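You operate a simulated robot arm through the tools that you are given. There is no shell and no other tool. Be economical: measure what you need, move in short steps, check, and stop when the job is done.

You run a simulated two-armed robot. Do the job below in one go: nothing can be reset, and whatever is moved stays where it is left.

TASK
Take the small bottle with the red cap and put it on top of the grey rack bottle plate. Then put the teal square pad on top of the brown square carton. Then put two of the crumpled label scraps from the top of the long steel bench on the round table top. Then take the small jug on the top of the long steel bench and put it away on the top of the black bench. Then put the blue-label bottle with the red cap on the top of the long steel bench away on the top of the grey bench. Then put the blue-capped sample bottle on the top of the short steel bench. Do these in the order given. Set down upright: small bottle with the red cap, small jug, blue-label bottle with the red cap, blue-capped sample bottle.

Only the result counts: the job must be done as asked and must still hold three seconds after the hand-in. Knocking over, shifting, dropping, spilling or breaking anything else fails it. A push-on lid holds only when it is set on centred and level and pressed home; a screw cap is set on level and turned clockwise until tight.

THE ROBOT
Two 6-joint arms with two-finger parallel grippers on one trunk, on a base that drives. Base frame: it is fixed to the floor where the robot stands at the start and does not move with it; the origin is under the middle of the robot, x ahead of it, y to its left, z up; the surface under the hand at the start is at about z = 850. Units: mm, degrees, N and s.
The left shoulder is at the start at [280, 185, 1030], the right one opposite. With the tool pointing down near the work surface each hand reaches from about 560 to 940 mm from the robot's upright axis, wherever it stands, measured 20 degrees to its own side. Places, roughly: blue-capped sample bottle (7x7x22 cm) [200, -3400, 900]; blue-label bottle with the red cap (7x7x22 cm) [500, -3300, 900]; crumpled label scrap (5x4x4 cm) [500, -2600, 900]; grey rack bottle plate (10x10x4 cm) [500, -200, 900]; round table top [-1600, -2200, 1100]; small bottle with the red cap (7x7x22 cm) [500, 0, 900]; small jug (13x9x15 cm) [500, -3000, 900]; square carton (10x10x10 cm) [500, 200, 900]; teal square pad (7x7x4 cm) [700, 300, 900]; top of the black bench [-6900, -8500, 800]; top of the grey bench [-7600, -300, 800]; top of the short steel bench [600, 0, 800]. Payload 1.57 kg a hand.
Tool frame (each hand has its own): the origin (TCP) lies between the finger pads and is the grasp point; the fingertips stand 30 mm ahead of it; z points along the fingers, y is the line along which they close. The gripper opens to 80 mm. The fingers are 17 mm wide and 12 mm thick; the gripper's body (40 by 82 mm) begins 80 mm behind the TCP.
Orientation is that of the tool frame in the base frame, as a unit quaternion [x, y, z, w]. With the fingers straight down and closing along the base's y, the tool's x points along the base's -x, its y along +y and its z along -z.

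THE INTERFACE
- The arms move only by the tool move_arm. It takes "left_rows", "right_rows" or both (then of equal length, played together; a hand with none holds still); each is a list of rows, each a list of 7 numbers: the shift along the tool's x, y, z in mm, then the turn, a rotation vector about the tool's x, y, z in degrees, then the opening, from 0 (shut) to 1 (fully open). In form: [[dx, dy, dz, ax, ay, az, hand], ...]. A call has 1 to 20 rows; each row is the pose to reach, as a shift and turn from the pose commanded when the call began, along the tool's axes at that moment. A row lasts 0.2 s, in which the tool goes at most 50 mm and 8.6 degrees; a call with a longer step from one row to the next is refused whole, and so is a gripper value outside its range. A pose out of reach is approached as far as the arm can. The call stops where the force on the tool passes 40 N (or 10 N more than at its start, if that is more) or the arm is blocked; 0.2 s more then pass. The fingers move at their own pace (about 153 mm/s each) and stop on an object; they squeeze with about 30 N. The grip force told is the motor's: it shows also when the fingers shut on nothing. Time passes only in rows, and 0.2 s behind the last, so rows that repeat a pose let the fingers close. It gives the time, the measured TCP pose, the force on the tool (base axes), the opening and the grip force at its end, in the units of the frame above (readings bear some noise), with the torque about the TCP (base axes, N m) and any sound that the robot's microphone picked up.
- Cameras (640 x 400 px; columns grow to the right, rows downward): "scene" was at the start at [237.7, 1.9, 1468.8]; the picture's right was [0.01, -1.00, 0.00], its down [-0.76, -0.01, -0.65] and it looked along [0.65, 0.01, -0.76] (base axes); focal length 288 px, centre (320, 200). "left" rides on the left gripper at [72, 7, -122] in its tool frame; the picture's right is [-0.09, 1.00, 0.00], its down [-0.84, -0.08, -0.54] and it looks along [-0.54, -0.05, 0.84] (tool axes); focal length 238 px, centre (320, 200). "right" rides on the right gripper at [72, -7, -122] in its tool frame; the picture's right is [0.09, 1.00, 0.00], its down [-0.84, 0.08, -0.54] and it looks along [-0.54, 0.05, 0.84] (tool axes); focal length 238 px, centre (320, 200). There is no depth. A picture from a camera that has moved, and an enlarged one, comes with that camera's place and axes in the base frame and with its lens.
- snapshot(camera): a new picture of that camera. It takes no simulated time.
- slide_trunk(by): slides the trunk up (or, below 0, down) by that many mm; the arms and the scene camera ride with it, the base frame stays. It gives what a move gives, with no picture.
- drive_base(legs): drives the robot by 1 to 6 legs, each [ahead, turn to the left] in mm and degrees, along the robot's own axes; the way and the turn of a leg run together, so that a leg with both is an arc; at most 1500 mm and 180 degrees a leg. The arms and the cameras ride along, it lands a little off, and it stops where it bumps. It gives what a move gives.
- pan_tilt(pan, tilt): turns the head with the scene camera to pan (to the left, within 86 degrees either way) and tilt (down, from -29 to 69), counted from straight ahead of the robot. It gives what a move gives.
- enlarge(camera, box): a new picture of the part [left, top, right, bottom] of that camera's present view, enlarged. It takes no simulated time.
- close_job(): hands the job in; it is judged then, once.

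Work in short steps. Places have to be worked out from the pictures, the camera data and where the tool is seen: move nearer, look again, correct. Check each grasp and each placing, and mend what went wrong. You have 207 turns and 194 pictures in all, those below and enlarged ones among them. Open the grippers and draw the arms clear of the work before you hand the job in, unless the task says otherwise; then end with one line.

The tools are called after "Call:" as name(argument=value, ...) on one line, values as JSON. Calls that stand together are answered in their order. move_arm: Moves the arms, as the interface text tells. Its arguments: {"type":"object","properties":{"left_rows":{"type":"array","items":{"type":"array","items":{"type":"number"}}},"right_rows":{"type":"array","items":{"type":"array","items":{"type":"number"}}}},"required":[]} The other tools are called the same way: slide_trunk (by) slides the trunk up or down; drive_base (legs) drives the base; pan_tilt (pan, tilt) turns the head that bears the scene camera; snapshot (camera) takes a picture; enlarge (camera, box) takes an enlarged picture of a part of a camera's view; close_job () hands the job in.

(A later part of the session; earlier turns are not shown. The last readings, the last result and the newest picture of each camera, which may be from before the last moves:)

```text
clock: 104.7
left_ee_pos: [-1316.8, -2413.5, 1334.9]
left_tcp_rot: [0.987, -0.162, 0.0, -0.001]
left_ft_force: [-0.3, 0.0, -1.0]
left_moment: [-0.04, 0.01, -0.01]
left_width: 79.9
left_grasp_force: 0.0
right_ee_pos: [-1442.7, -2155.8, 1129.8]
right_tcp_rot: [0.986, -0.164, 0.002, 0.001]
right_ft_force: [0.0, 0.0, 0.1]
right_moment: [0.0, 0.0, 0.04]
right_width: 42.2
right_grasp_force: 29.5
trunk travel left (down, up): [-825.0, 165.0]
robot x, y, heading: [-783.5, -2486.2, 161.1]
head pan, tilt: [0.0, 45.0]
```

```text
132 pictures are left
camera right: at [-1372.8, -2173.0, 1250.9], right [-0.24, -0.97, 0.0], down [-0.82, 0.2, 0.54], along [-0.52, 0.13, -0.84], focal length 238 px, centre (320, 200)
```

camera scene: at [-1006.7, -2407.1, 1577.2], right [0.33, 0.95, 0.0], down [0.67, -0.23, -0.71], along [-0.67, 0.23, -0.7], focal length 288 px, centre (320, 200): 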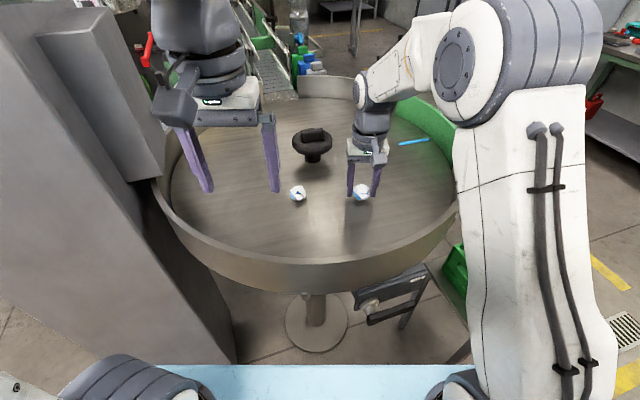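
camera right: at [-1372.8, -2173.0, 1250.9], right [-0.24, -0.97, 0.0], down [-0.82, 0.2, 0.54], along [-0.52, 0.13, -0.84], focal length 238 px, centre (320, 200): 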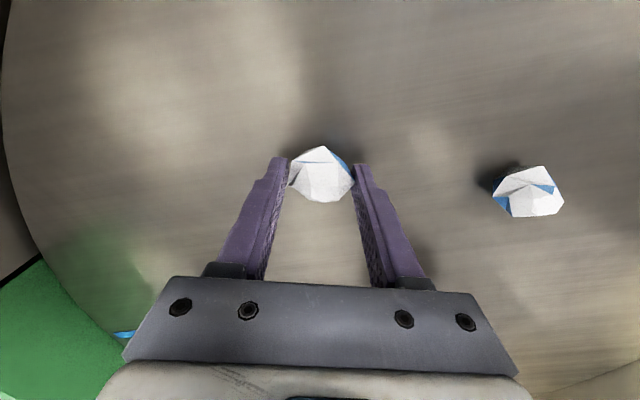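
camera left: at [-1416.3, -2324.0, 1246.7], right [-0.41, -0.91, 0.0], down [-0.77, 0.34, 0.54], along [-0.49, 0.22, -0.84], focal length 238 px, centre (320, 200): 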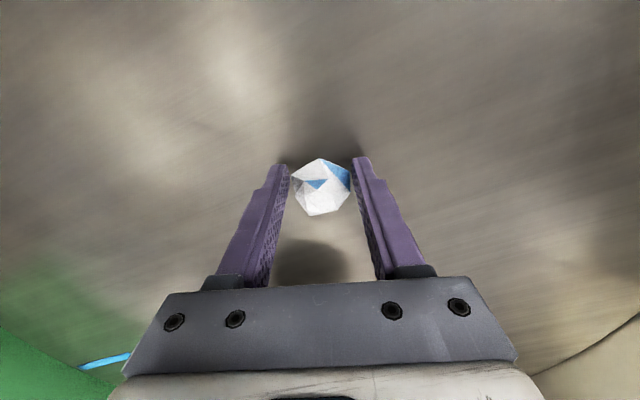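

I lower in 2 mm rows to near contact, release and rise.

Call:
move_arm(right_rows=[[0, 0, 2, 0, 0, 0, 0], [0, 0, 4, 0, 0, 0, 0], [0, 0, 6, 0, 0, 0, 0], [0, 0, 6, 0, 0, 0, 0]])

```text
clock: 105.7
left_ee_pos: [-1317.9, -2414.0, 1334.1]
left_tcp_rot: [0.987, -0.163, 0.0, -0.001]
left_ft_force: [0.3, -0.2, 0.4]
left_moment: [0.02, 0.02, 0.0]
left_width: 80.0
left_grasp_force: 0.1
right_ee_pos: [-1442.7, -2154.9, 1123.3]
right_tcp_rot: [0.986, -0.164, 0.002, 0.0]
right_ft_force: [0.8, 0.0, -0.7]
right_moment: [0.0, -0.02, 0.0]
right_width: 42.6
right_grasp_force: 29.8
trunk travel left (down, up): [-825.0, 165.0]
robot x, y, heading: [-782.9, -2487.1, 161.0]
head pan, tilt: [0.0, 45.0]
```

Call:
move_arm(right_rows=[[0, 0, 2, 0, 0, 0, 0], [0, 0, 3, 0, 0, 0, 0], [0, 0, 3, 0, 0, 0, 0]])

```text
clock: 106.5
left_ee_pos: [-1317.6, -2414.2, 1333.8]
left_tcp_rot: [0.987, -0.162, -0.001, -0.001]
left_ft_force: [-0.3, -0.4, -0.8]
left_moment: [-0.02, -0.01, 0.02]
left_width: 80.0
left_grasp_force: 0.2
right_ee_pos: [-1442.3, -2154.4, 1122.0]
right_tcp_rot: [0.987, -0.164, 0.001, 0.001]
right_ft_force: [-1.3, -1.1, 6.5]
right_moment: [-0.1, 0.07, -0.04]
right_width: 42.3
right_grasp_force: 30.3
trunk travel left (down, up): [-825.0, 165.0]
robot x, y, heading: [-787.1, -2488.9, 161.1]
head pan, tilt: [0.0, 45.0]
```

Light contact (6.5 N). Release, rise and retract.

Call:
move_arm(right_rows=[[0, 0, -0.5, 0, 0, 0, 0.6], [0, 0, -0.5, 0, 0, 0, 1], [0, 0, -0.5, 0, 0, 0, 1], [0, 0, -45, 0, 0, 0, 1], [0, 0, -90, 0, 0, 0, 1], [0, 0, -135, 0, 0, 0, 1], [0, 0, -180, 0, 0, 0, 1], [0, 0, -220, 0, 0, 0, 1], [32, -29, -220, 0, 0, 0, 1], [64, -58, -220, 0, 0, 0, 1], [96, -88, -220, 0, 0, 0, 1], [128, -117, -220, 0, 0, 0, 1], [160, -147, -220, 0, 0, 0, 1], [190, -176, -220, 0, 0, 0, 1], [190, -176, -220, 0, 0, 0, 1]])

Call:
snapshot(camera="scene")

```text
clock: 109.7
left_ee_pos: [-1317.4, -2413.7, 1334.5]
left_tcp_rot: [0.987, -0.163, 0.0, -0.001]
left_ft_force: [0.5, 0.7, -0.4]
left_moment: [-0.01, 0.01, 0.02]
left_width: 80.1
left_grasp_force: 0.1
right_ee_pos: [-1205.9, -2049.2, 1343.5]
right_tcp_rot: [0.986, -0.164, 0.002, 0.0]
right_ft_force: [0.3, -0.6, 1.3]
right_moment: [-0.01, 0.05, 0.0]
right_width: 80.0
right_grasp_force: 0.0
trunk travel left (down, up): [-825.0, 165.0]
robot x, y, heading: [-784.9, -2489.1, 160.8]
head pan, tilt: [0.0, 45.0]
```

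```text
131 pictures are left
camera scene: at [-1006.4, -2407.1, 1577.3], right [0.33, 0.95, 0.0], down [0.67, -0.23, -0.71], along [-0.67, 0.23, -0.7], focal length 288 px, centre (320, 200)
```

scene: 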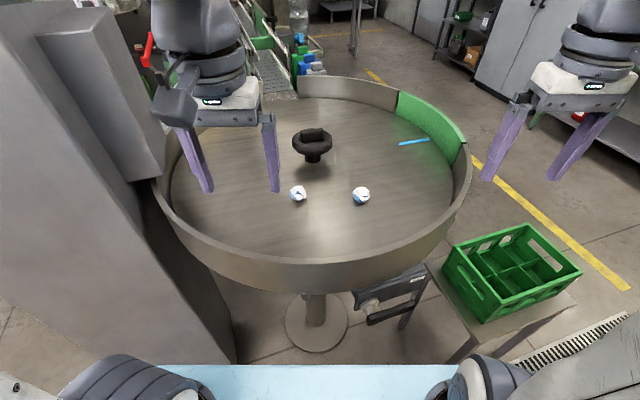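

Both scraps rest on the round table. I drive back to face the long bench at about (-600, -2790) to study the jug.

Call:
drive_base(legs=[[-200, 0], [0, -125], [0, -126], [250, 0], [0, 90]])

Call:
pan_tilt(pan=0, tilt=32)

Call:
snapshot(camera="scene")

```text
clock: 127.0
left_ee_pos: [-66.5, -2675.6, 1332.8]
left_tcp_rot: [-0.017, 1.0, -0.001, 0.0]
left_ft_force: [-0.1, 0.1, -0.4]
left_moment: [-0.03, -0.03, 0.01]
left_width: 80.3
left_grasp_force: 0.1
right_ee_pos: [-41.6, -3056.5, 1341.3]
right_tcp_rot: [-0.016, 1.0, 0.0, -0.003]
right_ft_force: [0.2, -0.5, -0.8]
right_moment: [0.03, -0.01, 0.01]
right_width: 80.0
right_grasp_force: 0.0
trunk travel left (down, up): [-825.0, 165.0]
robot x, y, heading: [-593.6, -2795.9, 2.0]
head pan, tilt: [0.0, 45.0]
```

```text
clock: 127.8
left_ee_pos: [-67.2, -2674.7, 1332.8]
left_tcp_rot: [-0.017, 1.0, -0.001, 0.0]
left_ft_force: [-0.9, -0.3, -0.5]
left_moment: [0.01, 0.01, 0.03]
left_width: 80.0
left_grasp_force: 0.1
right_ee_pos: [-41.4, -3055.9, 1341.0]
right_tcp_rot: [-0.016, 1.0, 0.0, -0.003]
right_ft_force: [0.2, 0.0, 0.8]
right_moment: [0.01, 0.02, 0.02]
right_width: 79.9
right_grasp_force: 0.1
trunk travel left (down, up): [-825.0, 165.0]
robot x, y, heading: [-593.5, -2797.3, 1.7]
head pan, tilt: [0.0, 32.0]
```

```text
130 pictures are left
camera scene: at [-342.2, -2788.5, 1594.8], right [0.03, -1.0, 0.0], down [-0.53, -0.02, -0.85], along [0.85, 0.03, -0.53], focal length 288 px, centre (320, 200)
```

scene: 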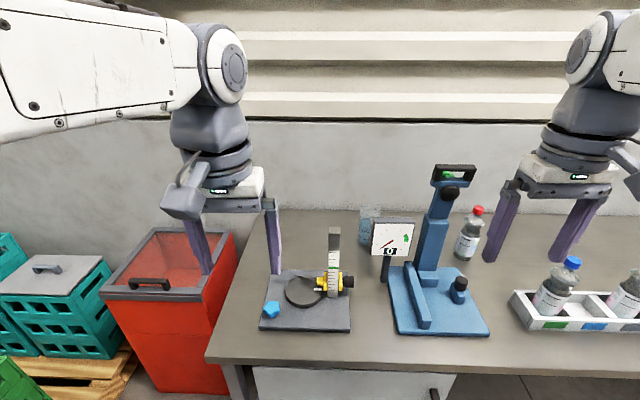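

The jug stands behind the display at ≈(560, -2952), its handle facing me; the display is at (334, -2980) up to z≈1117 and the stand at (389, -3136) up to ≈1245. I approach to about (-295, -2720).

Call:
drive_base(legs=[[0, 14], [275, 0], [0, -15.7], [25, 0]])

Call:
pan_tilt(pan=-12, tilt=42)

Call:
snapshot(camera="scene")

Call:
snapshot(camera="right")

Call:
snapshot(camera="left")

```text
clock: 131.9
left_ee_pos: [233.2, -2616.7, 1332.6]
left_tcp_rot: [-0.002, 1.0, -0.001, 0.0]
left_ft_force: [-0.3, 0.5, -0.3]
left_moment: [0.0, -0.02, -0.03]
left_width: 80.1
left_grasp_force: 0.1
right_ee_pos: [246.3, -2996.8, 1342.6]
right_tcp_rot: [0.0, 1.0, 0.0, -0.003]
right_ft_force: [0.5, -0.4, 0.9]
right_moment: [0.01, 0.01, 0.0]
right_width: 79.9
right_grasp_force: 0.0
trunk travel left (down, up): [-825.0, 165.0]
robot x, y, heading: [-293.9, -2721.4, -0.1]
head pan, tilt: [0.0, 32.0]
```

```text
clock: 132.7
left_ee_pos: [233.0, -2616.5, 1332.9]
left_tcp_rot: [-0.001, 1.0, -0.001, 0.0]
left_ft_force: [-0.1, 0.8, 0.4]
left_moment: [0.0, -0.03, -0.01]
left_width: 80.1
left_grasp_force: 0.0
right_ee_pos: [245.1, -2997.8, 1341.9]
right_tcp_rot: [0.0, 1.0, 0.0, -0.003]
right_ft_force: [0.6, -0.1, -0.6]
right_moment: [0.01, -0.03, 0.01]
right_width: 80.1
right_grasp_force: 0.1
trunk travel left (down, up): [-825.0, 165.0]
robot x, y, heading: [-297.5, -2719.2, 0.0]
head pan, tilt: [-12.0, 42.0]
```

```text
129 pictures are left
camera scene: at [-53.4, -2737.7, 1579.8], right [-0.21, -0.98, 0.0], down [-0.65, 0.14, -0.74], along [0.73, -0.15, -0.67], focal length 288 px, centre (320, 200)
```

scene: 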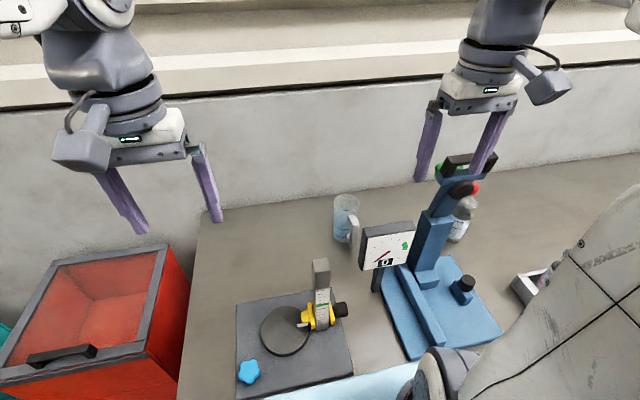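

```text
128 pictures are left
camera right: at [175.2, -3004.7, 1464.1], right [-0.09, 1.0, 0.0], down [0.84, 0.08, 0.54], along [0.53, 0.05, -0.84], focal length 238 px, centre (320, 200)
```

right: 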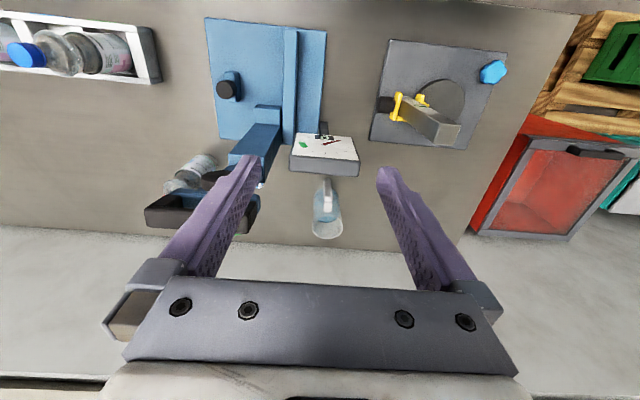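

```text
127 pictures are left
camera left: at [161.8, -2610.3, 1454.2], right [0.09, 1.0, 0.0], down [0.84, -0.07, 0.54], along [0.54, -0.05, -0.84], focal length 238 px, centre (320, 200)
```

left: 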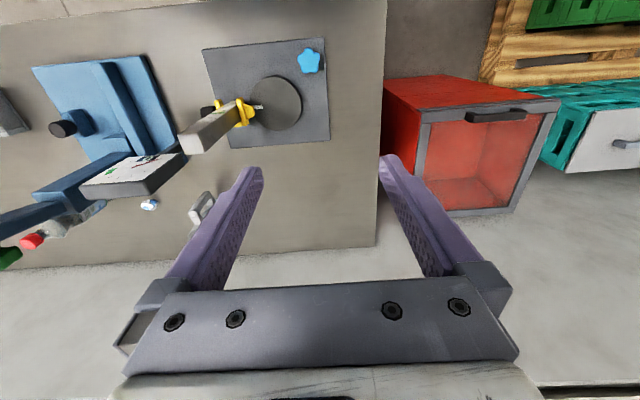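

I move the right hand, still high, over the jug's left wall region to look down into it.

Call:
move_arm(right_rows=[[-40, 10, 0, 0, 0, 0, 1], [-80, 21, 0, 0, 0, 0, 1], [-120, 31, 0, 0, 0, 0, 1], [-160, 42, 0, 0, 0, 0, 1], [-200, 52, 0, 0, 0, 0, 1], [-240, 62, 10, 0, 0, 0, 1], [-280, 73, 40, 0, 0, 0, 1], [-310, 83, 80, 0, 0, 0, 1], [-310, 83, 125, 0, 0, 0, 1], [-310, 83, 160, 0, 0, 0, 1], [-310, 83, 160, 0, 0, 0, 1]])

Call:
snapshot(camera="right")

Call:
enlarge(camera="scene", box=[280, 130, 440, 280])

```text
refused: row 7 steps farther than a row can; nothing moved
```

```text
126 pictures are left
camera right: at [175.2, -3004.7, 1464.1], right [-0.09, 1.0, 0.0], down [0.84, 0.08, 0.54], along [0.53, 0.05, -0.84], focal length 238 px, centre (320, 200)
```

right: 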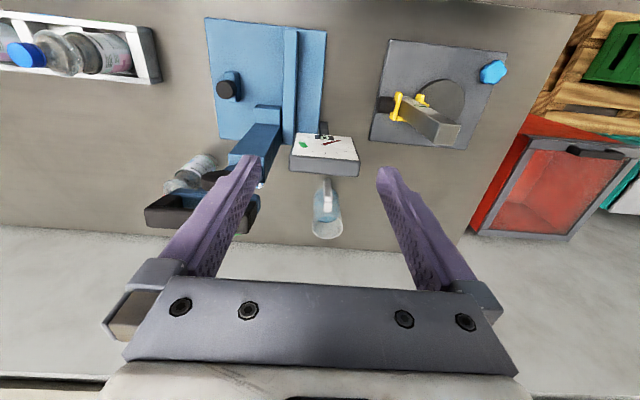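

```text
2.67 times, centred on (360, 205) of scene
camera zoom: at [-53.4, -2737.7, 1579.8], right [-0.21, -0.98, 0.0], down [-0.65, 0.14, -0.74], along [0.73, -0.15, -0.67], focal length 769 px, centre (213, 187)
```

zoom: 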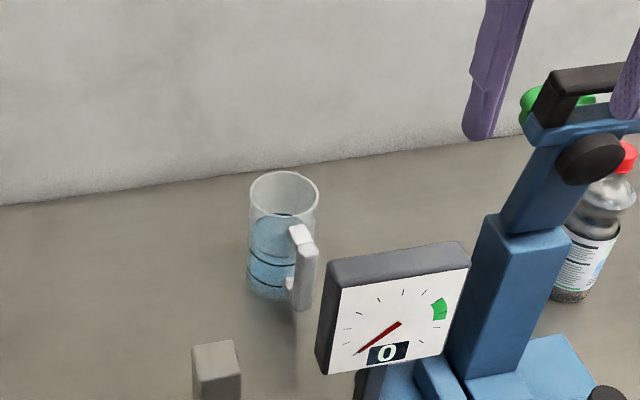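

The jug is a straight clear cylinder (~80 mm, too wide to span) centred ≈(554, -2940), rim z≈1000, liquid up to ~940. I'll grip its left wall at the rim (one finger inside). First move over it, in allowed steps.

Call:
move_arm(right_rows=[[-44, 13, 0, 0, 0, 0, 1], [-88, 27, 0, 0, 0, 0, 1], [-132, 41, 0, 0, 0, 0, 1], [-176, 54, 0, 0, 0, 0, 1], [-220, 68, 0, 0, 0, 0, 1], [-264, 81, 0, 0, 0, 0, 1], [-308, 95, 0, 0, 0, 0, 1], [-308, 95, 45, 0, 0, 0, 1], [-308, 95, 90, 0, 0, 0, 1], [-308, 95, 135, 0, 0, 0, 1], [-308, 95, 180, 0, 0, 0, 1], [-308, 95, 200, 0, 0, 0, 1], [-308, 95, 200, 0, 0, 0, 1]])

Call:
snapshot(camera="right")

Call:
snapshot(camera="scene")

```text
clock: 135.5
left_ee_pos: [234.2, -2616.5, 1332.0]
left_tcp_rot: [0.0, 1.0, -0.001, 0.0]
left_ft_force: [0.1, -0.4, 0.0]
left_moment: [0.02, -0.06, -0.01]
left_width: 80.1
left_grasp_force: 0.0
right_ee_pos: [554.9, -2904.2, 1137.8]
right_tcp_rot: [0.0, 1.0, 0.0, -0.004]
right_ft_force: [-0.3, 0.6, 0.3]
right_moment: [0.0, 0.01, 0.0]
right_width: 80.0
right_grasp_force: 0.1
right hand out of reach, approached as far as the arm can: row 7, 8
trunk travel left (down, up): [-825.0, 165.0]
robot x, y, heading: [-296.1, -2718.7, -0.0]
head pan, tilt: [-12.0, 42.0]
```

```text
124 pictures are left
camera right: at [483.6, -2911.0, 1259.4], right [-0.09, 1.0, 0.0], down [0.84, 0.08, 0.54], along [0.53, 0.05, -0.84], focal length 238 px, centre (320, 200)
```

right: 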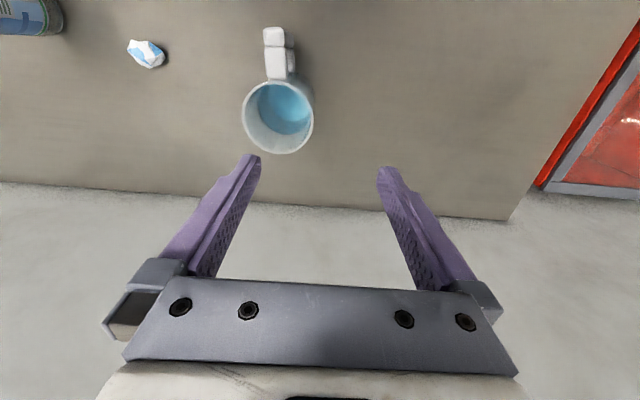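

```text
123 pictures are left
camera scene: at [-53.3, -2737.7, 1579.7], right [-0.21, -0.98, 0.0], down [-0.65, 0.14, -0.74], along [0.73, -0.16, -0.67], focal length 288 px, centre (320, 200)
```

scene: 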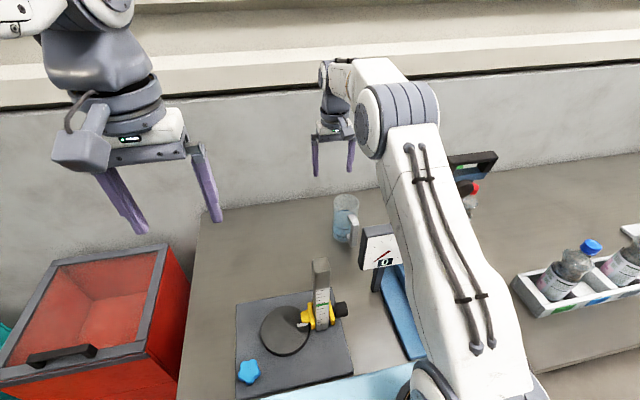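

From the wrist view the mouth is centred ≈(548, -2949), outer diameter ≈75, left wall at y≈-2913. I shift over it and lower to just above the rim.

Call:
move_arm(right_rows=[[7, -9, 40, 0, 0, 0, 0.8], [7, -9, 80, 0, 0, 0, 0.8], [7, -9, 95, 0, 0, 0, 0.8], [7, -9, 95, 0, 0, 0, 0.8]])

Call:
snapshot(camera="right")

Call:
enlarge(camera="scene", box=[280, 130, 440, 280])

```text
clock: 136.5
left_ee_pos: [234.3, -2616.4, 1332.2]
left_tcp_rot: [0.0, 1.0, -0.001, 0.0]
left_ft_force: [-1.3, 0.5, 0.1]
left_moment: [-0.01, -0.01, -0.01]
left_width: 80.0
left_grasp_force: 0.1
right_ee_pos: [546.5, -2911.6, 1042.7]
right_tcp_rot: [0.0, 1.0, 0.0, -0.003]
right_ft_force: [-0.4, -0.2, -0.5]
right_moment: [0.0, -0.01, 0.0]
right_width: 64.2
right_grasp_force: 0.1
trunk travel left (down, up): [-825.0, 165.0]
robot x, y, heading: [-294.7, -2722.8, -0.0]
head pan, tilt: [-12.0, 42.0]
```

```text
122 pictures are left
camera right: at [475.9, -2918.3, 1164.6], right [-0.09, 1.0, 0.0], down [0.84, 0.08, 0.54], along [0.53, 0.05, -0.84], focal length 238 px, centre (320, 200)
```

right: 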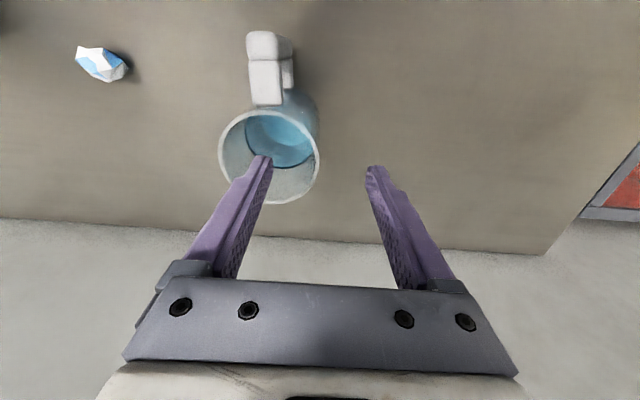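

```text
2.67 times, centred on (360, 205) of scene
camera zoom: at [-53.4, -2737.7, 1579.7], right [-0.21, -0.98, 0.0], down [-0.65, 0.14, -0.74], along [0.73, -0.16, -0.67], focal length 769 px, centre (213, 187)
```

zoom: 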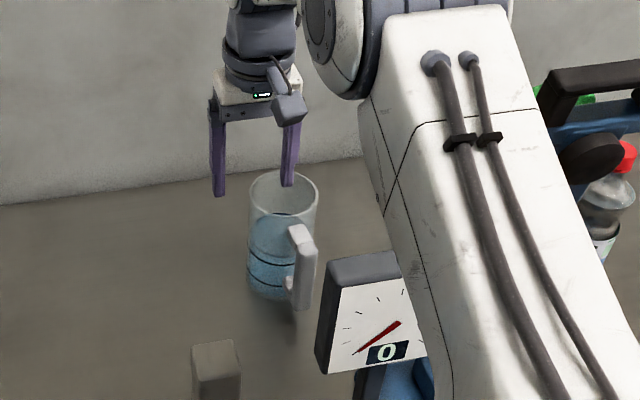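

Mouth centre ≈(544, -2950), left wall y≈-2914, between the fingers. I lower the fingers 55 mm over the wall, slowly.

Call:
move_arm(right_rows=[[2, -2, 12, 0, 0, 0, 0.8], [2, -2, 24, 0, 0, 0, 0.8], [2, -2, 36, 0, 0, 0, 0.8], [2, -2, 48, 0, 0, 0, 0.8], [2, -2, 55, 0, 0, 0, 0.8], [2, -2, 55, 0, 0, 0, 0.8]])

Call:
snapshot(camera="right")

```text
clock: 137.9
left_ee_pos: [232.8, -2617.1, 1332.4]
left_tcp_rot: [-0.001, 1.0, -0.001, -0.001]
left_ft_force: [-0.4, -0.3, 0.3]
left_moment: [0.02, 0.0, 0.01]
left_width: 80.1
left_grasp_force: 0.0
right_ee_pos: [543.4, -2914.8, 988.9]
right_tcp_rot: [0.001, 1.0, 0.0, -0.004]
right_ft_force: [-0.1, -0.3, -0.7]
right_moment: [0.02, -0.01, 0.02]
right_width: 63.6
right_grasp_force: 0.0
trunk travel left (down, up): [-825.0, 165.0]
robot x, y, heading: [-295.4, -2721.1, 0.2]
head pan, tilt: [-12.0, 42.0]
```

```text
120 pictures are left
camera right: at [472.3, -2921.4, 1111.0], right [-0.09, 1.0, 0.0], down [0.84, 0.08, 0.54], along [0.53, 0.05, -0.84], focal length 238 px, centre (320, 200)
```

right: 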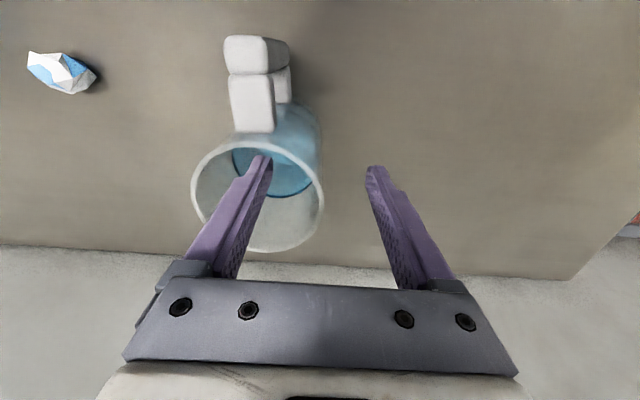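

The inner finger is freely inside. I close on the wall.

Call:
move_arm(right_rows=[[0, 0, 3, 0, 0, 0, 0.5], [0, 0, 3, 0, 0, 0, 0.3], [0, 0, 3, 0, 0, 0, 0.2], [0, 0, 3, 0, 0, 0, 0.1], [0, 0, 3, 0, 0, 0, 0.0], [0, 0, 3, 0, 0, 0, 0.0]])

Call:
snapshot(camera="right")

```text
clock: 139.3
left_ee_pos: [234.5, -2617.1, 1331.9]
left_tcp_rot: [-0.001, 1.0, 0.0, 0.0]
left_ft_force: [0.3, -0.3, -0.6]
left_moment: [0.01, -0.02, -0.02]
left_width: 80.2
left_grasp_force: 0.0
right_ee_pos: [543.2, -2914.5, 987.3]
right_tcp_rot: [0.0, 1.0, -0.001, -0.004]
right_ft_force: [0.3, -1.3, 0.8]
right_moment: [-0.22, 0.05, 0.05]
right_width: 6.0
right_grasp_force: 25.9
trunk travel left (down, up): [-825.0, 165.0]
robot x, y, heading: [-296.1, -2724.6, 0.0]
head pan, tilt: [-12.0, 42.0]
```

```text
119 pictures are left
camera right: at [471.9, -2920.8, 1108.9], right [-0.09, 1.0, 0.0], down [0.84, 0.08, 0.54], along [0.53, 0.05, -0.84], focal length 238 px, centre (320, 200)
```

right: 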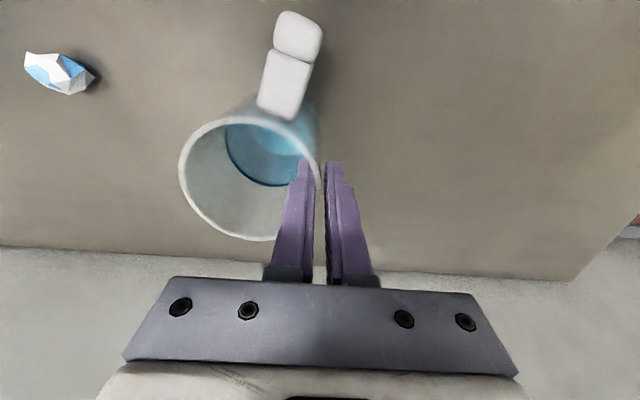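

The wall is gripped (≈6 mm), the jug yawed a little. I lift 30 mm and check for tilt.

Call:
move_arm(right_rows=[[0, 0, -5, 0, 0, 0, 0], [0, 0, -15, 0, 0, 0, 0], [0, 0, -30, 0, 0, 0, 0], [0, 0, -30, 0, 0, 0, 0]])

Call:
snapshot(camera="right")

Call:
enlarge(camera="scene", box=[280, 130, 440, 280])

```text
clock: 140.3
left_ee_pos: [234.3, -2617.2, 1332.6]
left_tcp_rot: [-0.001, 1.0, 0.0, -0.001]
left_ft_force: [-0.2, 0.1, 0.2]
left_moment: [-0.01, 0.03, -0.03]
left_width: 79.8
left_grasp_force: 0.1
right_ee_pos: [543.5, -2913.2, 1016.9]
right_tcp_rot: [0.0, 1.0, 0.0, -0.003]
right_ft_force: [0.0, 0.2, -3.8]
right_moment: [0.21, -0.11, 0.0]
right_width: 5.4
right_grasp_force: 25.8
trunk travel left (down, up): [-825.0, 165.0]
robot x, y, heading: [-294.8, -2724.4, -0.2]
head pan, tilt: [-12.0, 42.0]
```

```text
118 pictures are left
camera right: at [472.2, -2920.8, 1139.7], right [-0.09, 1.0, 0.0], down [0.84, 0.08, 0.54], along [0.53, 0.05, -0.84], focal length 238 px, centre (320, 200)
```

right: 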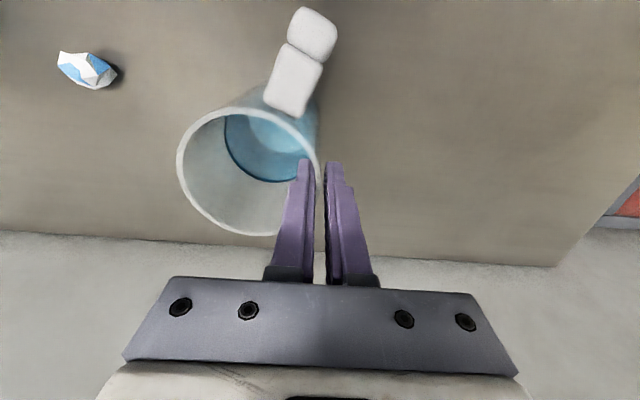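

```text
2.67 times, centred on (360, 205) of scene
camera zoom: at [-53.3, -2737.7, 1579.7], right [-0.21, -0.98, 0.0], down [-0.65, 0.14, -0.74], along [0.73, -0.16, -0.67], focal length 769 px, centre (213, 187)
```

zoom: 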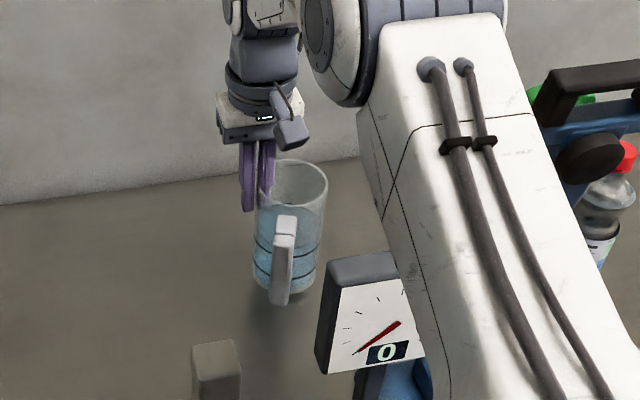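

The jug is held level (≈4 N). I raise it and pull it back over the display height, gently.

Call:
move_arm(right_rows=[[0, 0, -35, 0, 0, 0, 0], [0, 0, -70, 0, 0, 0, 0], [0, 0, -105, 0, 0, 0, 0], [0, 0, -140, 0, 0, 0, 0], [0, 0, -175, 0, 0, 0, 0], [0, 0, -210, 0, 0, 0, 0], [20, 0, -240, 0, 0, 0, 0], [45, 0, -265, 0, 0, 0, 0], [70, 0, -285, 0, 0, 0, 0], [100, 0, -300, 0, 0, 0, 0], [130, 0, -305, 0, 0, 0, 0], [160, 0, -305, 0, 0, 0, 0], [190, 0, -305, 0, 0, 0, 0], [220, 0, -305, 0, 0, 0, 0], [250, 0, -305, 0, 0, 0, 0], [250, 0, -305, 0, 0, 0, 0]])

Call:
snapshot(camera="right")

Call:
snapshot(camera="scene")

```text
clock: 143.7
left_ee_pos: [232.6, -2617.1, 1333.4]
left_tcp_rot: [-0.001, 1.0, -0.001, 0.0]
left_ft_force: [0.1, 0.3, 1.1]
left_moment: [-0.02, 0.03, 0.0]
left_width: 79.9
left_grasp_force: 0.0
right_ee_pos: [296.5, -2914.7, 1323.1]
right_tcp_rot: [0.0, 1.0, 0.0, -0.003]
right_ft_force: [-0.6, 0.8, -3.3]
right_moment: [0.14, -0.09, 0.01]
right_width: 5.6
right_grasp_force: 25.0
trunk travel left (down, up): [-825.0, 165.0]
robot x, y, heading: [-294.7, -2721.0, -0.1]
head pan, tilt: [-12.0, 42.0]
```

```text
116 pictures are left
camera right: at [224.4, -2921.6, 1444.4], right [-0.09, 1.0, 0.0], down [0.84, 0.08, 0.54], along [0.53, 0.05, -0.84], focal length 238 px, centre (320, 200)
```

right: 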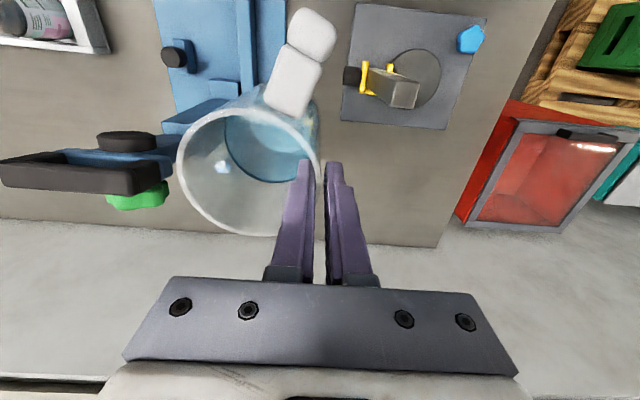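

```text
115 pictures are left
camera scene: at [-53.6, -2737.8, 1579.8], right [-0.21, -0.98, 0.0], down [-0.65, 0.14, -0.74], along [0.73, -0.16, -0.67], focal length 288 px, centre (320, 200)
```

scene: 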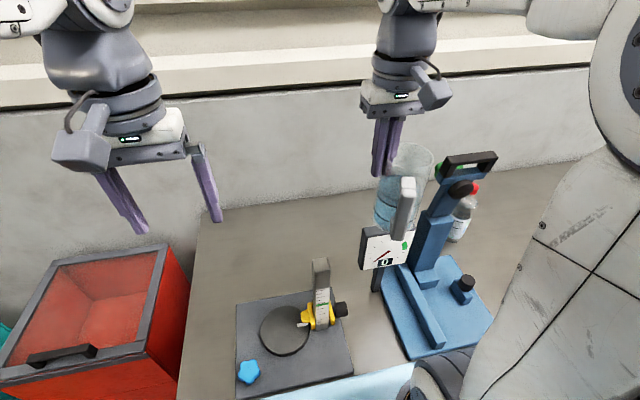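

The jug is steady. I back away from the bench, turn right to face along the corridor, and look ahead.

Call:
drive_base(legs=[[-360, 0], [0, -90]])

Call:
pan_tilt(pan=0, tilt=12)

Call:
snapshot(camera="scene")

Call:
pan_tilt(pan=-50, tilt=12)

Call:
snapshot(camera="scene")

```text
clock: 149.7
left_ee_pos: [-536.3, -3248.7, 1332.9]
left_tcp_rot: [0.696, 0.718, -0.001, -0.001]
left_ft_force: [-0.2, 0.2, 0.6]
left_moment: [-0.01, 0.0, 0.02]
left_width: 80.1
left_grasp_force: 0.1
right_ee_pos: [-831.5, -3318.3, 1323.5]
right_tcp_rot: [0.697, 0.717, 0.003, -0.002]
right_ft_force: [0.3, -0.6, -3.4]
right_moment: [-0.08, -0.14, -0.01]
right_width: 5.7
right_grasp_force: 25.5
trunk travel left (down, up): [-825.0, 165.0]
robot x, y, heading: [-653.7, -2722.4, -88.1]
head pan, tilt: [-12.0, 42.0]
```

```text
clock: 150.7
left_ee_pos: [-536.0, -3247.6, 1332.9]
left_tcp_rot: [0.696, 0.718, -0.001, -0.001]
left_ft_force: [0.3, 0.3, -0.1]
left_moment: [0.01, 0.02, 0.0]
left_width: 79.9
left_grasp_force: 0.0
right_ee_pos: [-830.0, -3318.9, 1323.1]
right_tcp_rot: [0.697, 0.717, 0.003, -0.001]
right_ft_force: [0.1, 0.0, -4.2]
right_moment: [-0.07, -0.02, 0.0]
right_width: 5.8
right_grasp_force: 24.9
trunk travel left (down, up): [-825.0, 165.0]
robot x, y, heading: [-656.3, -2723.5, -88.3]
head pan, tilt: [0.0, 12.0]
```

```text
114 pictures are left
camera scene: at [-648.0, -2974.3, 1627.0], right [-1.0, -0.03, 0.0], down [-0.01, 0.21, -0.98], along [0.03, -0.98, -0.21], focal length 288 px, centre (320, 200)
```

scene: 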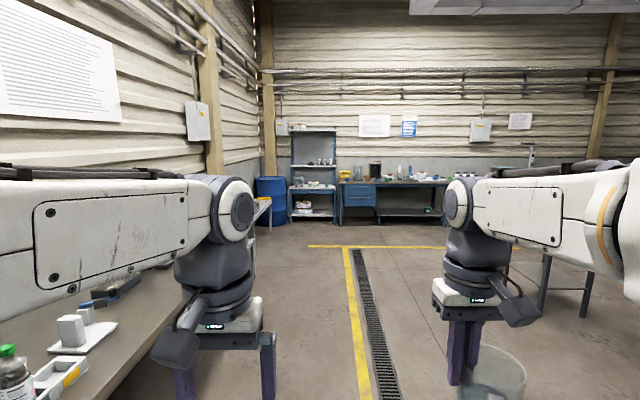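

```text
clock: 151.9
left_ee_pos: [-536.3, -3248.2, 1331.7]
left_tcp_rot: [0.696, 0.718, 0.0, -0.001]
left_ft_force: [1.0, -0.1, 0.9]
left_moment: [-0.03, 0.01, -0.03]
left_width: 80.2
left_grasp_force: 0.0
right_ee_pos: [-832.4, -3318.9, 1322.1]
right_tcp_rot: [0.697, 0.717, 0.002, -0.002]
right_ft_force: [-0.5, 0.3, -4.7]
right_moment: [-0.1, -0.14, 0.01]
right_width: 5.7
right_grasp_force: 25.0
trunk travel left (down, up): [-825.0, 165.0]
robot x, y, heading: [-653.6, -2722.2, -88.1]
head pan, tilt: [-50.0, 12.0]
```

```text
113 pictures are left
camera scene: at [-720.2, -2943.0, 1627.1], right [-0.66, 0.75, 0.0], down [0.16, 0.14, -0.98], along [-0.73, -0.65, -0.21], focal length 288 px, centre (320, 200)
```

scene: 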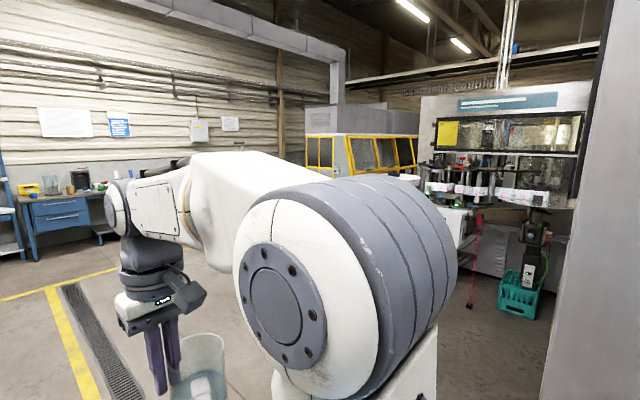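

The aisle ahead is clear to y≈-7000, with a cross aisle there. I drive to y≈-6500 in gentle legs, then look right.

Call:
drive_base(legs=[[0, -2], [1300, 0], [1300, 0], [1200, 0]])

Call:
pan_tilt(pan=-60, tilt=10)

Call:
snapshot(camera="scene")

Call:
pan_tilt(pan=-10, tilt=20)

Call:
snapshot(camera="scene")

```text
clock: 170.4
left_ee_pos: [-493.1, -7013.6, 1332.9]
left_tcp_rot: [0.696, 0.718, -0.001, -0.001]
left_ft_force: [-0.1, -0.2, -0.3]
left_moment: [-0.01, 0.02, -0.01]
left_width: 79.9
left_grasp_force: 0.0
right_ee_pos: [-790.7, -7083.6, 1321.5]
right_tcp_rot: [0.697, 0.717, 0.002, -0.002]
right_ft_force: [-0.6, -0.6, -4.3]
right_moment: [-0.09, -0.16, -0.01]
right_width: 5.6
right_grasp_force: 25.7
trunk travel left (down, up): [-825.0, 165.0]
robot x, y, heading: [-614.2, -6488.5, -88.3]
head pan, tilt: [-50.0, 12.0]
```

```text
clock: 171.2
left_ee_pos: [-493.4, -7013.9, 1332.3]
left_tcp_rot: [0.696, 0.718, -0.001, -0.001]
left_ft_force: [0.2, 0.5, 0.7]
left_moment: [-0.01, 0.02, 0.01]
left_width: 80.0
left_grasp_force: 0.1
right_ee_pos: [-789.2, -7083.5, 1321.7]
right_tcp_rot: [0.697, 0.717, 0.003, -0.002]
right_ft_force: [0.9, 0.7, -4.8]
right_moment: [-0.08, -0.22, 0.01]
right_width: 5.5
right_grasp_force: 25.7
trunk travel left (down, up): [-825.0, 165.0]
robot x, y, heading: [-616.9, -6486.4, -88.4]
head pan, tilt: [-60.0, 10.0]
```

```text
112 pictures are left
camera scene: at [-687.6, -6695.1, 1630.3], right [-0.52, 0.85, 0.0], down [0.15, 0.09, -0.98], along [-0.84, -0.52, -0.17], focal length 288 px, centre (320, 200)
```

scene: 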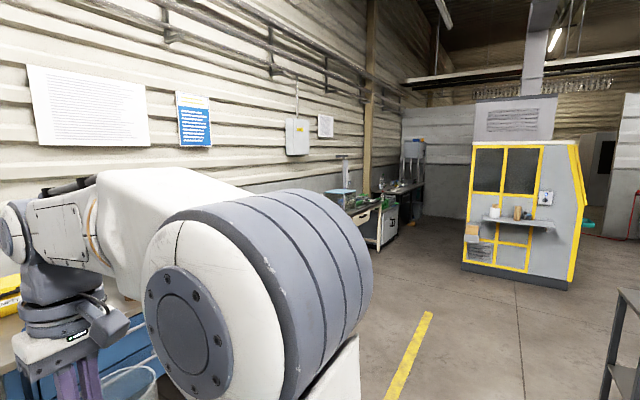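

```text
clock: 172.3
left_ee_pos: [-494.2, -7013.3, 1332.3]
left_tcp_rot: [0.696, 0.718, -0.001, 0.0]
left_ft_force: [1.0, 0.7, 0.5]
left_moment: [0.01, -0.01, -0.01]
left_width: 79.9
left_grasp_force: 0.1
right_ee_pos: [-790.5, -7083.6, 1322.6]
right_tcp_rot: [0.697, 0.717, 0.003, -0.002]
right_ft_force: [-0.4, 0.2, -4.1]
right_moment: [-0.1, -0.13, 0.02]
right_width: 5.9
right_grasp_force: 25.9
trunk travel left (down, up): [-825.0, 165.0]
robot x, y, heading: [-609.4, -6489.7, -88.3]
head pan, tilt: [-10.0, 20.0]
```

```text
111 pictures are left
camera scene: at [-622.2, -6738.4, 1614.1], right [-0.99, 0.15, 0.0], down [0.05, 0.34, -0.94], along [-0.14, -0.93, -0.34], focal length 288 px, centre (320, 200)
```

scene: 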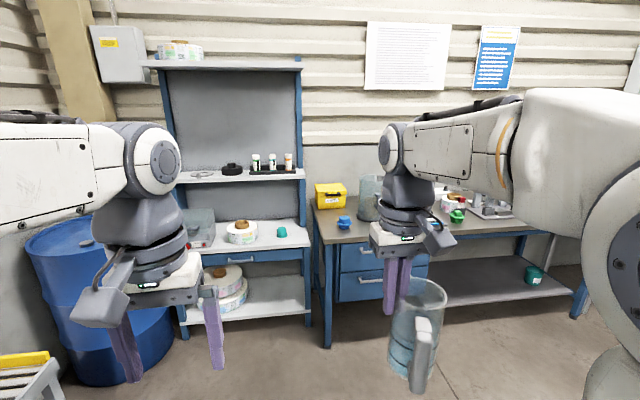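

The black bench lies along the back wall beyond a yellow-framed machine (x≈-5000, y -7020…-5845). I go diagonally to ≈(-4450, -7600) in the aisle between the machine and the wall benches.

Call:
drive_base(legs=[[0, -75.7], [1300, 0], [1300, 0], [1300, 0], [0, -16]])

Call:
pan_tilt(pan=0, tilt=15)

Call:
snapshot(camera="scene")

Call:
pan_tilt(pan=40, tilt=20)

Call:
snapshot(camera="scene")

```text
clock: 195.4
left_ee_pos: [-4908.4, -7609.4, 1333.1]
left_tcp_rot: [1.0, -0.004, 0.001, 0.0]
left_ft_force: [-0.1, -0.8, 0.4]
left_moment: [0.05, 0.02, 0.0]
left_width: 80.2
left_grasp_force: 0.1
right_ee_pos: [-4968.6, -7312.4, 1322.2]
right_tcp_rot: [1.0, -0.005, 0.003, 0.0]
right_ft_force: [0.3, 0.1, -3.6]
right_moment: [-0.12, 0.08, -0.01]
right_width: 5.6
right_grasp_force: 25.4
trunk travel left (down, up): [-825.0, 165.0]
robot x, y, heading: [-4374.0, -7509.2, 179.3]
head pan, tilt: [-10.0, 20.0]
```

```text
clock: 196.1
left_ee_pos: [-4909.0, -7609.8, 1332.3]
left_tcp_rot: [1.0, -0.004, 0.001, -0.002]
left_ft_force: [0.6, -0.4, -0.2]
left_moment: [0.0, -0.02, 0.02]
left_width: 79.9
left_grasp_force: 0.1
right_ee_pos: [-4968.3, -7310.7, 1322.1]
right_tcp_rot: [1.0, -0.005, 0.003, 0.0]
right_ft_force: [0.4, 0.1, -5.0]
right_moment: [-0.13, 0.1, 0.0]
right_width: 5.7
right_grasp_force: 25.4
trunk travel left (down, up): [-825.0, 165.0]
robot x, y, heading: [-4379.6, -7508.8, 179.4]
head pan, tilt: [0.0, 15.0]
```

```text
110 pictures are left
camera scene: at [-4631.8, -7506.7, 1622.2], right [0.01, 1.0, 0.0], down [0.26, 0.0, -0.97], along [-0.97, 0.01, -0.26], focal length 288 px, centre (320, 200)
```

scene: 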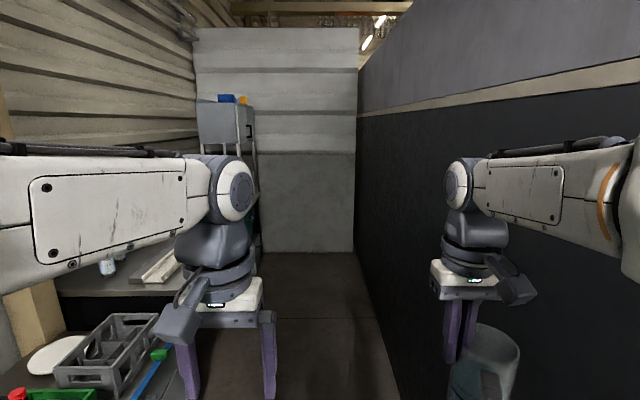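

```text
clock: 197.2
left_ee_pos: [-4908.9, -7610.4, 1332.7]
left_tcp_rot: [1.0, -0.005, 0.0, -0.001]
left_ft_force: [-0.8, 0.3, -0.6]
left_moment: [-0.02, 0.03, -0.01]
left_width: 80.0
left_grasp_force: 0.0
right_ee_pos: [-4967.2, -7311.4, 1322.4]
right_tcp_rot: [1.0, -0.006, 0.003, -0.001]
right_ft_force: [-0.5, -0.5, -5.1]
right_moment: [-0.21, 0.06, -0.03]
right_width: 5.6
right_grasp_force: 25.5
trunk travel left (down, up): [-825.0, 165.0]
robot x, y, heading: [-4379.2, -7512.6, 179.4]
head pan, tilt: [40.0, 20.0]
```

```text
109 pictures are left
camera scene: at [-4610.5, -7566.8, 1614.1], right [-0.63, 0.77, 0.0], down [0.27, 0.22, -0.94], along [-0.73, -0.59, -0.34], focal length 288 px, centre (320, 200)
```

scene: 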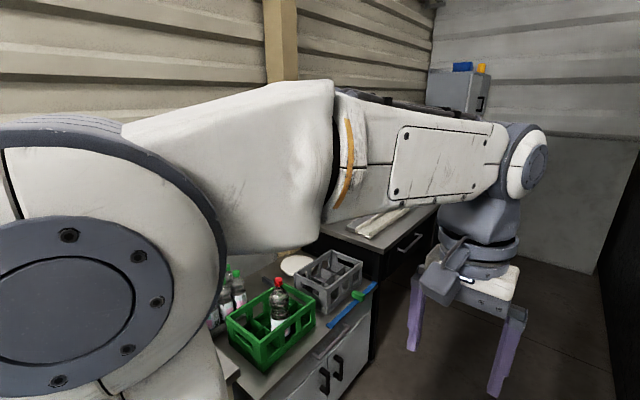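

The passage between the machine panel (y≈-7030) and benches (front y≈-8150) is clear. I continue ~1900 mm, angled slightly left, then turn left to face the black bench.

Call:
drive_base(legs=[[0, 2], [1000, 0], [1000, 0]])

Call:
pan_tilt(pan=70, tilt=25)

Call:
snapshot(camera="scene")

Call:
snapshot(camera="right")

```text
clock: 207.3
left_ee_pos: [-6864.5, -7661.5, 1333.4]
left_tcp_rot: [1.0, 0.01, -0.001, -0.001]
left_ft_force: [-0.1, -0.7, 0.2]
left_moment: [0.04, -0.01, 0.03]
left_width: 79.6
left_grasp_force: 0.1
right_ee_pos: [-6932.5, -7365.5, 1322.4]
right_tcp_rot: [1.0, 0.01, 0.004, -0.001]
right_ft_force: [-0.4, -0.5, -3.2]
right_moment: [-0.14, 0.1, 0.01]
right_width: 5.8
right_grasp_force: 25.5
trunk travel left (down, up): [-825.0, 165.0]
robot x, y, heading: [-6338.1, -7550.7, -179.1]
head pan, tilt: [40.0, 20.0]
```

```text
clock: 208.3
left_ee_pos: [-6864.7, -7663.2, 1332.0]
left_tcp_rot: [1.0, 0.01, 0.0, -0.001]
left_ft_force: [0.0, 0.8, -0.7]
left_moment: [0.05, -0.03, 0.02]
left_width: 80.2
left_grasp_force: 0.0
right_ee_pos: [-6933.7, -7366.7, 1322.3]
right_tcp_rot: [1.0, 0.01, 0.005, 0.0]
right_ft_force: [-0.3, 0.1, -3.8]
right_moment: [-0.15, 0.06, -0.03]
right_width: 6.0
right_grasp_force: 25.8
trunk travel left (down, up): [-825.0, 165.0]
robot x, y, heading: [-6340.3, -7550.0, -178.7]
head pan, tilt: [70.0, 25.0]
```

```text
108 pictures are left
camera scene: at [-6527.8, -7637.1, 1606.0], right [-0.94, 0.33, 0.0], down [0.14, 0.4, -0.91], along [-0.3, -0.86, -0.42], focal length 288 px, centre (320, 200)
```

scene: 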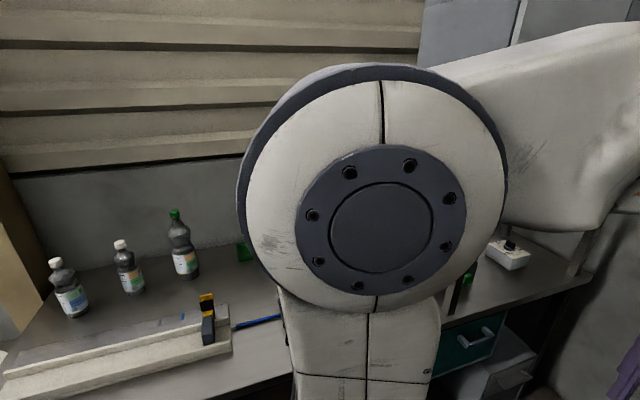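

```text
107 pictures are left
camera right: at [-6862.1, -7358.8, 1444.2], right [0.11, -0.99, 0.0], down [-0.84, -0.09, 0.54], along [-0.53, -0.06, -0.84], focal length 238 px, centre (320, 200)
```

right: 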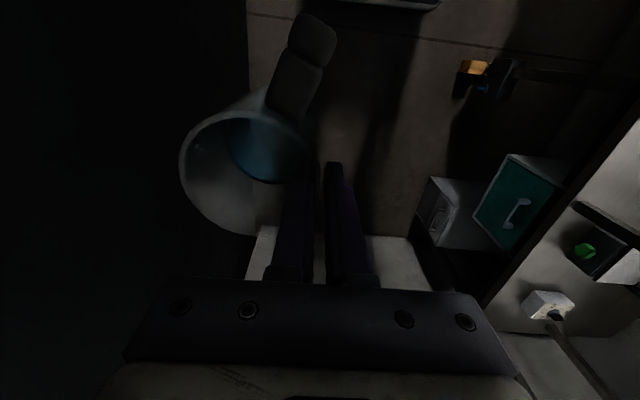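

I'm beside the black bench. I turn left 89° to face it and survey its top.

Call:
drive_base(legs=[[150, 0], [0, 89]])

Call:
pan_tilt(pan=0, tilt=35)

Call:
snapshot(camera="scene")

```text
clock: 213.4
left_ee_pos: [-6380.7, -8079.5, 1331.1]
left_tcp_rot: [0.705, 0.71, 0.0, -0.002]
left_ft_force: [0.4, 0.0, 0.8]
left_moment: [-0.02, 0.04, 0.03]
left_width: 80.2
left_grasp_force: 0.1
right_ee_pos: [-6677.9, -8143.4, 1321.7]
right_tcp_rot: [0.705, 0.709, 0.002, -0.002]
right_ft_force: [-0.4, 0.3, -5.0]
right_moment: [-0.08, -0.15, 0.02]
right_width: 5.7
right_grasp_force: 25.7
trunk travel left (down, up): [-825.0, 165.0]
robot x, y, heading: [-6488.1, -7551.3, -89.9]
head pan, tilt: [70.0, 25.0]
```

```text
clock: 214.8
left_ee_pos: [-6380.9, -8080.3, 1332.8]
left_tcp_rot: [0.704, 0.71, 0.0, -0.001]
left_ft_force: [-1.6, -0.7, 0.9]
left_moment: [-0.03, -0.01, -0.03]
left_width: 79.9
left_grasp_force: 0.1
right_ee_pos: [-6679.6, -8144.8, 1321.9]
right_tcp_rot: [0.706, 0.708, 0.003, -0.002]
right_ft_force: [0.1, -0.4, -3.7]
right_moment: [-0.08, 0.0, 0.03]
right_width: 5.5
right_grasp_force: 25.6
trunk travel left (down, up): [-825.0, 165.0]
robot x, y, heading: [-6486.8, -7547.4, -90.1]
head pan, tilt: [0.0, 35.0]
```

```text
106 pictures are left
camera scene: at [-6487.1, -7798.4, 1590.2], right [-1.0, 0.0, 0.0], down [0.0, 0.57, -0.82], along [0.0, -0.82, -0.57], focal length 288 px, centre (320, 200)
```

scene: 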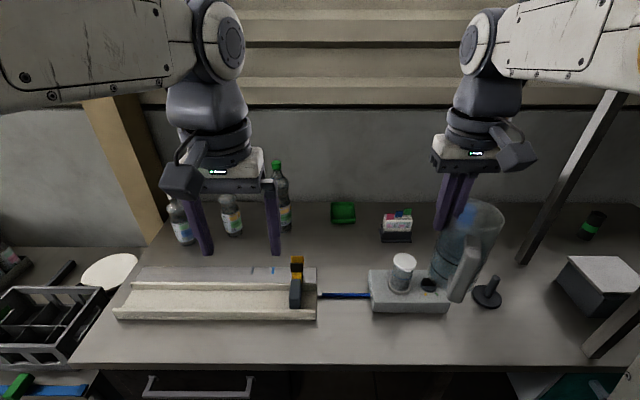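

The black bench top has a free area around (-6570, -8550) between the gauge rail, green box, card box and device. I move the left hand outward and drive 240 mm closer.

Call:
move_arm(left_rows=[[0, 40, 0, 0, 0, 0, 1], [0, 80, 0, 0, 0, 0, 1], [0, 120, 0, 0, 0, 0, 1], [0, 120, 0, 0, 0, 0, 1]])

Call:
drive_base(legs=[[240, 0]])

Call:
pan_tilt(pan=0, tilt=45)

Call:
snapshot(camera="scene")

Call:
snapshot(camera="left")

```text
clock: 215.8
left_ee_pos: [-6261.3, -8079.1, 1330.6]
left_tcp_rot: [0.705, 0.709, -0.001, -0.001]
left_ft_force: [-0.5, -0.1, 0.1]
left_moment: [0.01, -0.02, 0.03]
left_width: 80.0
left_grasp_force: 0.1
right_ee_pos: [-6680.5, -8143.5, 1322.4]
right_tcp_rot: [0.706, 0.708, 0.002, -0.003]
right_ft_force: [-0.5, 0.2, -4.8]
right_moment: [-0.08, -0.13, 0.0]
right_width: 5.6
right_grasp_force: 25.8
trunk travel left (down, up): [-825.0, 165.0]
robot x, y, heading: [-6487.9, -7548.0, -90.0]
head pan, tilt: [0.0, 35.0]
```

```text
clock: 217.6
left_ee_pos: [-6264.5, -8323.8, 1332.4]
left_tcp_rot: [0.707, 0.708, 0.0, -0.002]
left_ft_force: [0.3, -0.3, -0.1]
left_moment: [0.01, -0.01, 0.02]
left_width: 80.1
left_grasp_force: 0.0
right_ee_pos: [-6682.0, -8387.0, 1322.0]
right_tcp_rot: [0.707, 0.708, 0.002, -0.002]
right_ft_force: [0.3, -0.6, -2.9]
right_moment: [-0.11, -0.16, -0.01]
right_width: 5.3
right_grasp_force: 26.1
trunk travel left (down, up): [-825.0, 165.0]
robot x, y, heading: [-6490.1, -7795.2, -90.0]
head pan, tilt: [0.0, 35.0]
```

```text
clock: 218.4
left_ee_pos: [-6265.6, -8324.6, 1331.8]
left_tcp_rot: [0.706, 0.708, -0.001, -0.001]
left_ft_force: [-0.1, 0.7, 0.2]
left_moment: [0.0, -0.02, 0.0]
left_width: 80.0
left_grasp_force: 0.1
right_ee_pos: [-6681.8, -8387.5, 1323.3]
right_tcp_rot: [0.707, 0.707, 0.003, -0.004]
right_ft_force: [0.7, 0.2, -3.3]
right_moment: [-0.08, -0.15, 0.0]
right_width: 5.4
right_grasp_force: 25.6
trunk travel left (down, up): [-825.0, 165.0]
robot x, y, heading: [-6488.0, -7795.7, -90.0]
head pan, tilt: [0.0, 45.0]
```

```text
105 pictures are left
camera scene: at [-6488.2, -8036.1, 1575.4], right [-1.0, 0.0, 0.0], down [0.0, 0.71, -0.71], along [0.0, -0.71, -0.71], focal length 288 px, centre (320, 200)
```

scene: 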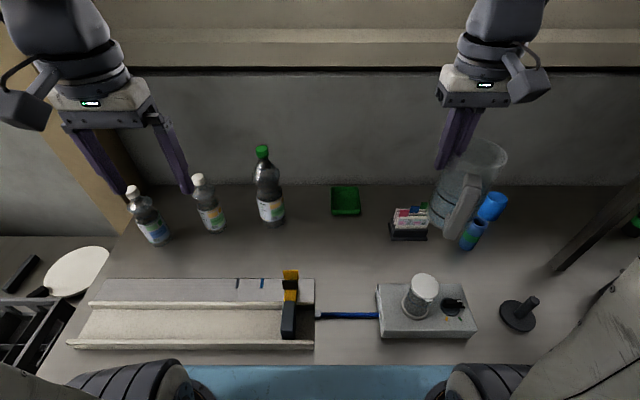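

```text
104 pictures are left
camera left: at [-6257.4, -8253.0, 1453.2], right [1.0, -0.09, 0.0], down [-0.07, -0.84, 0.54], along [-0.05, -0.54, -0.84], focal length 238 px, centre (320, 200)
```

left: 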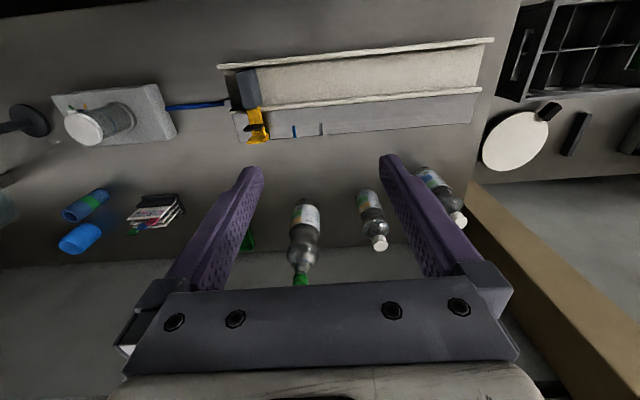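

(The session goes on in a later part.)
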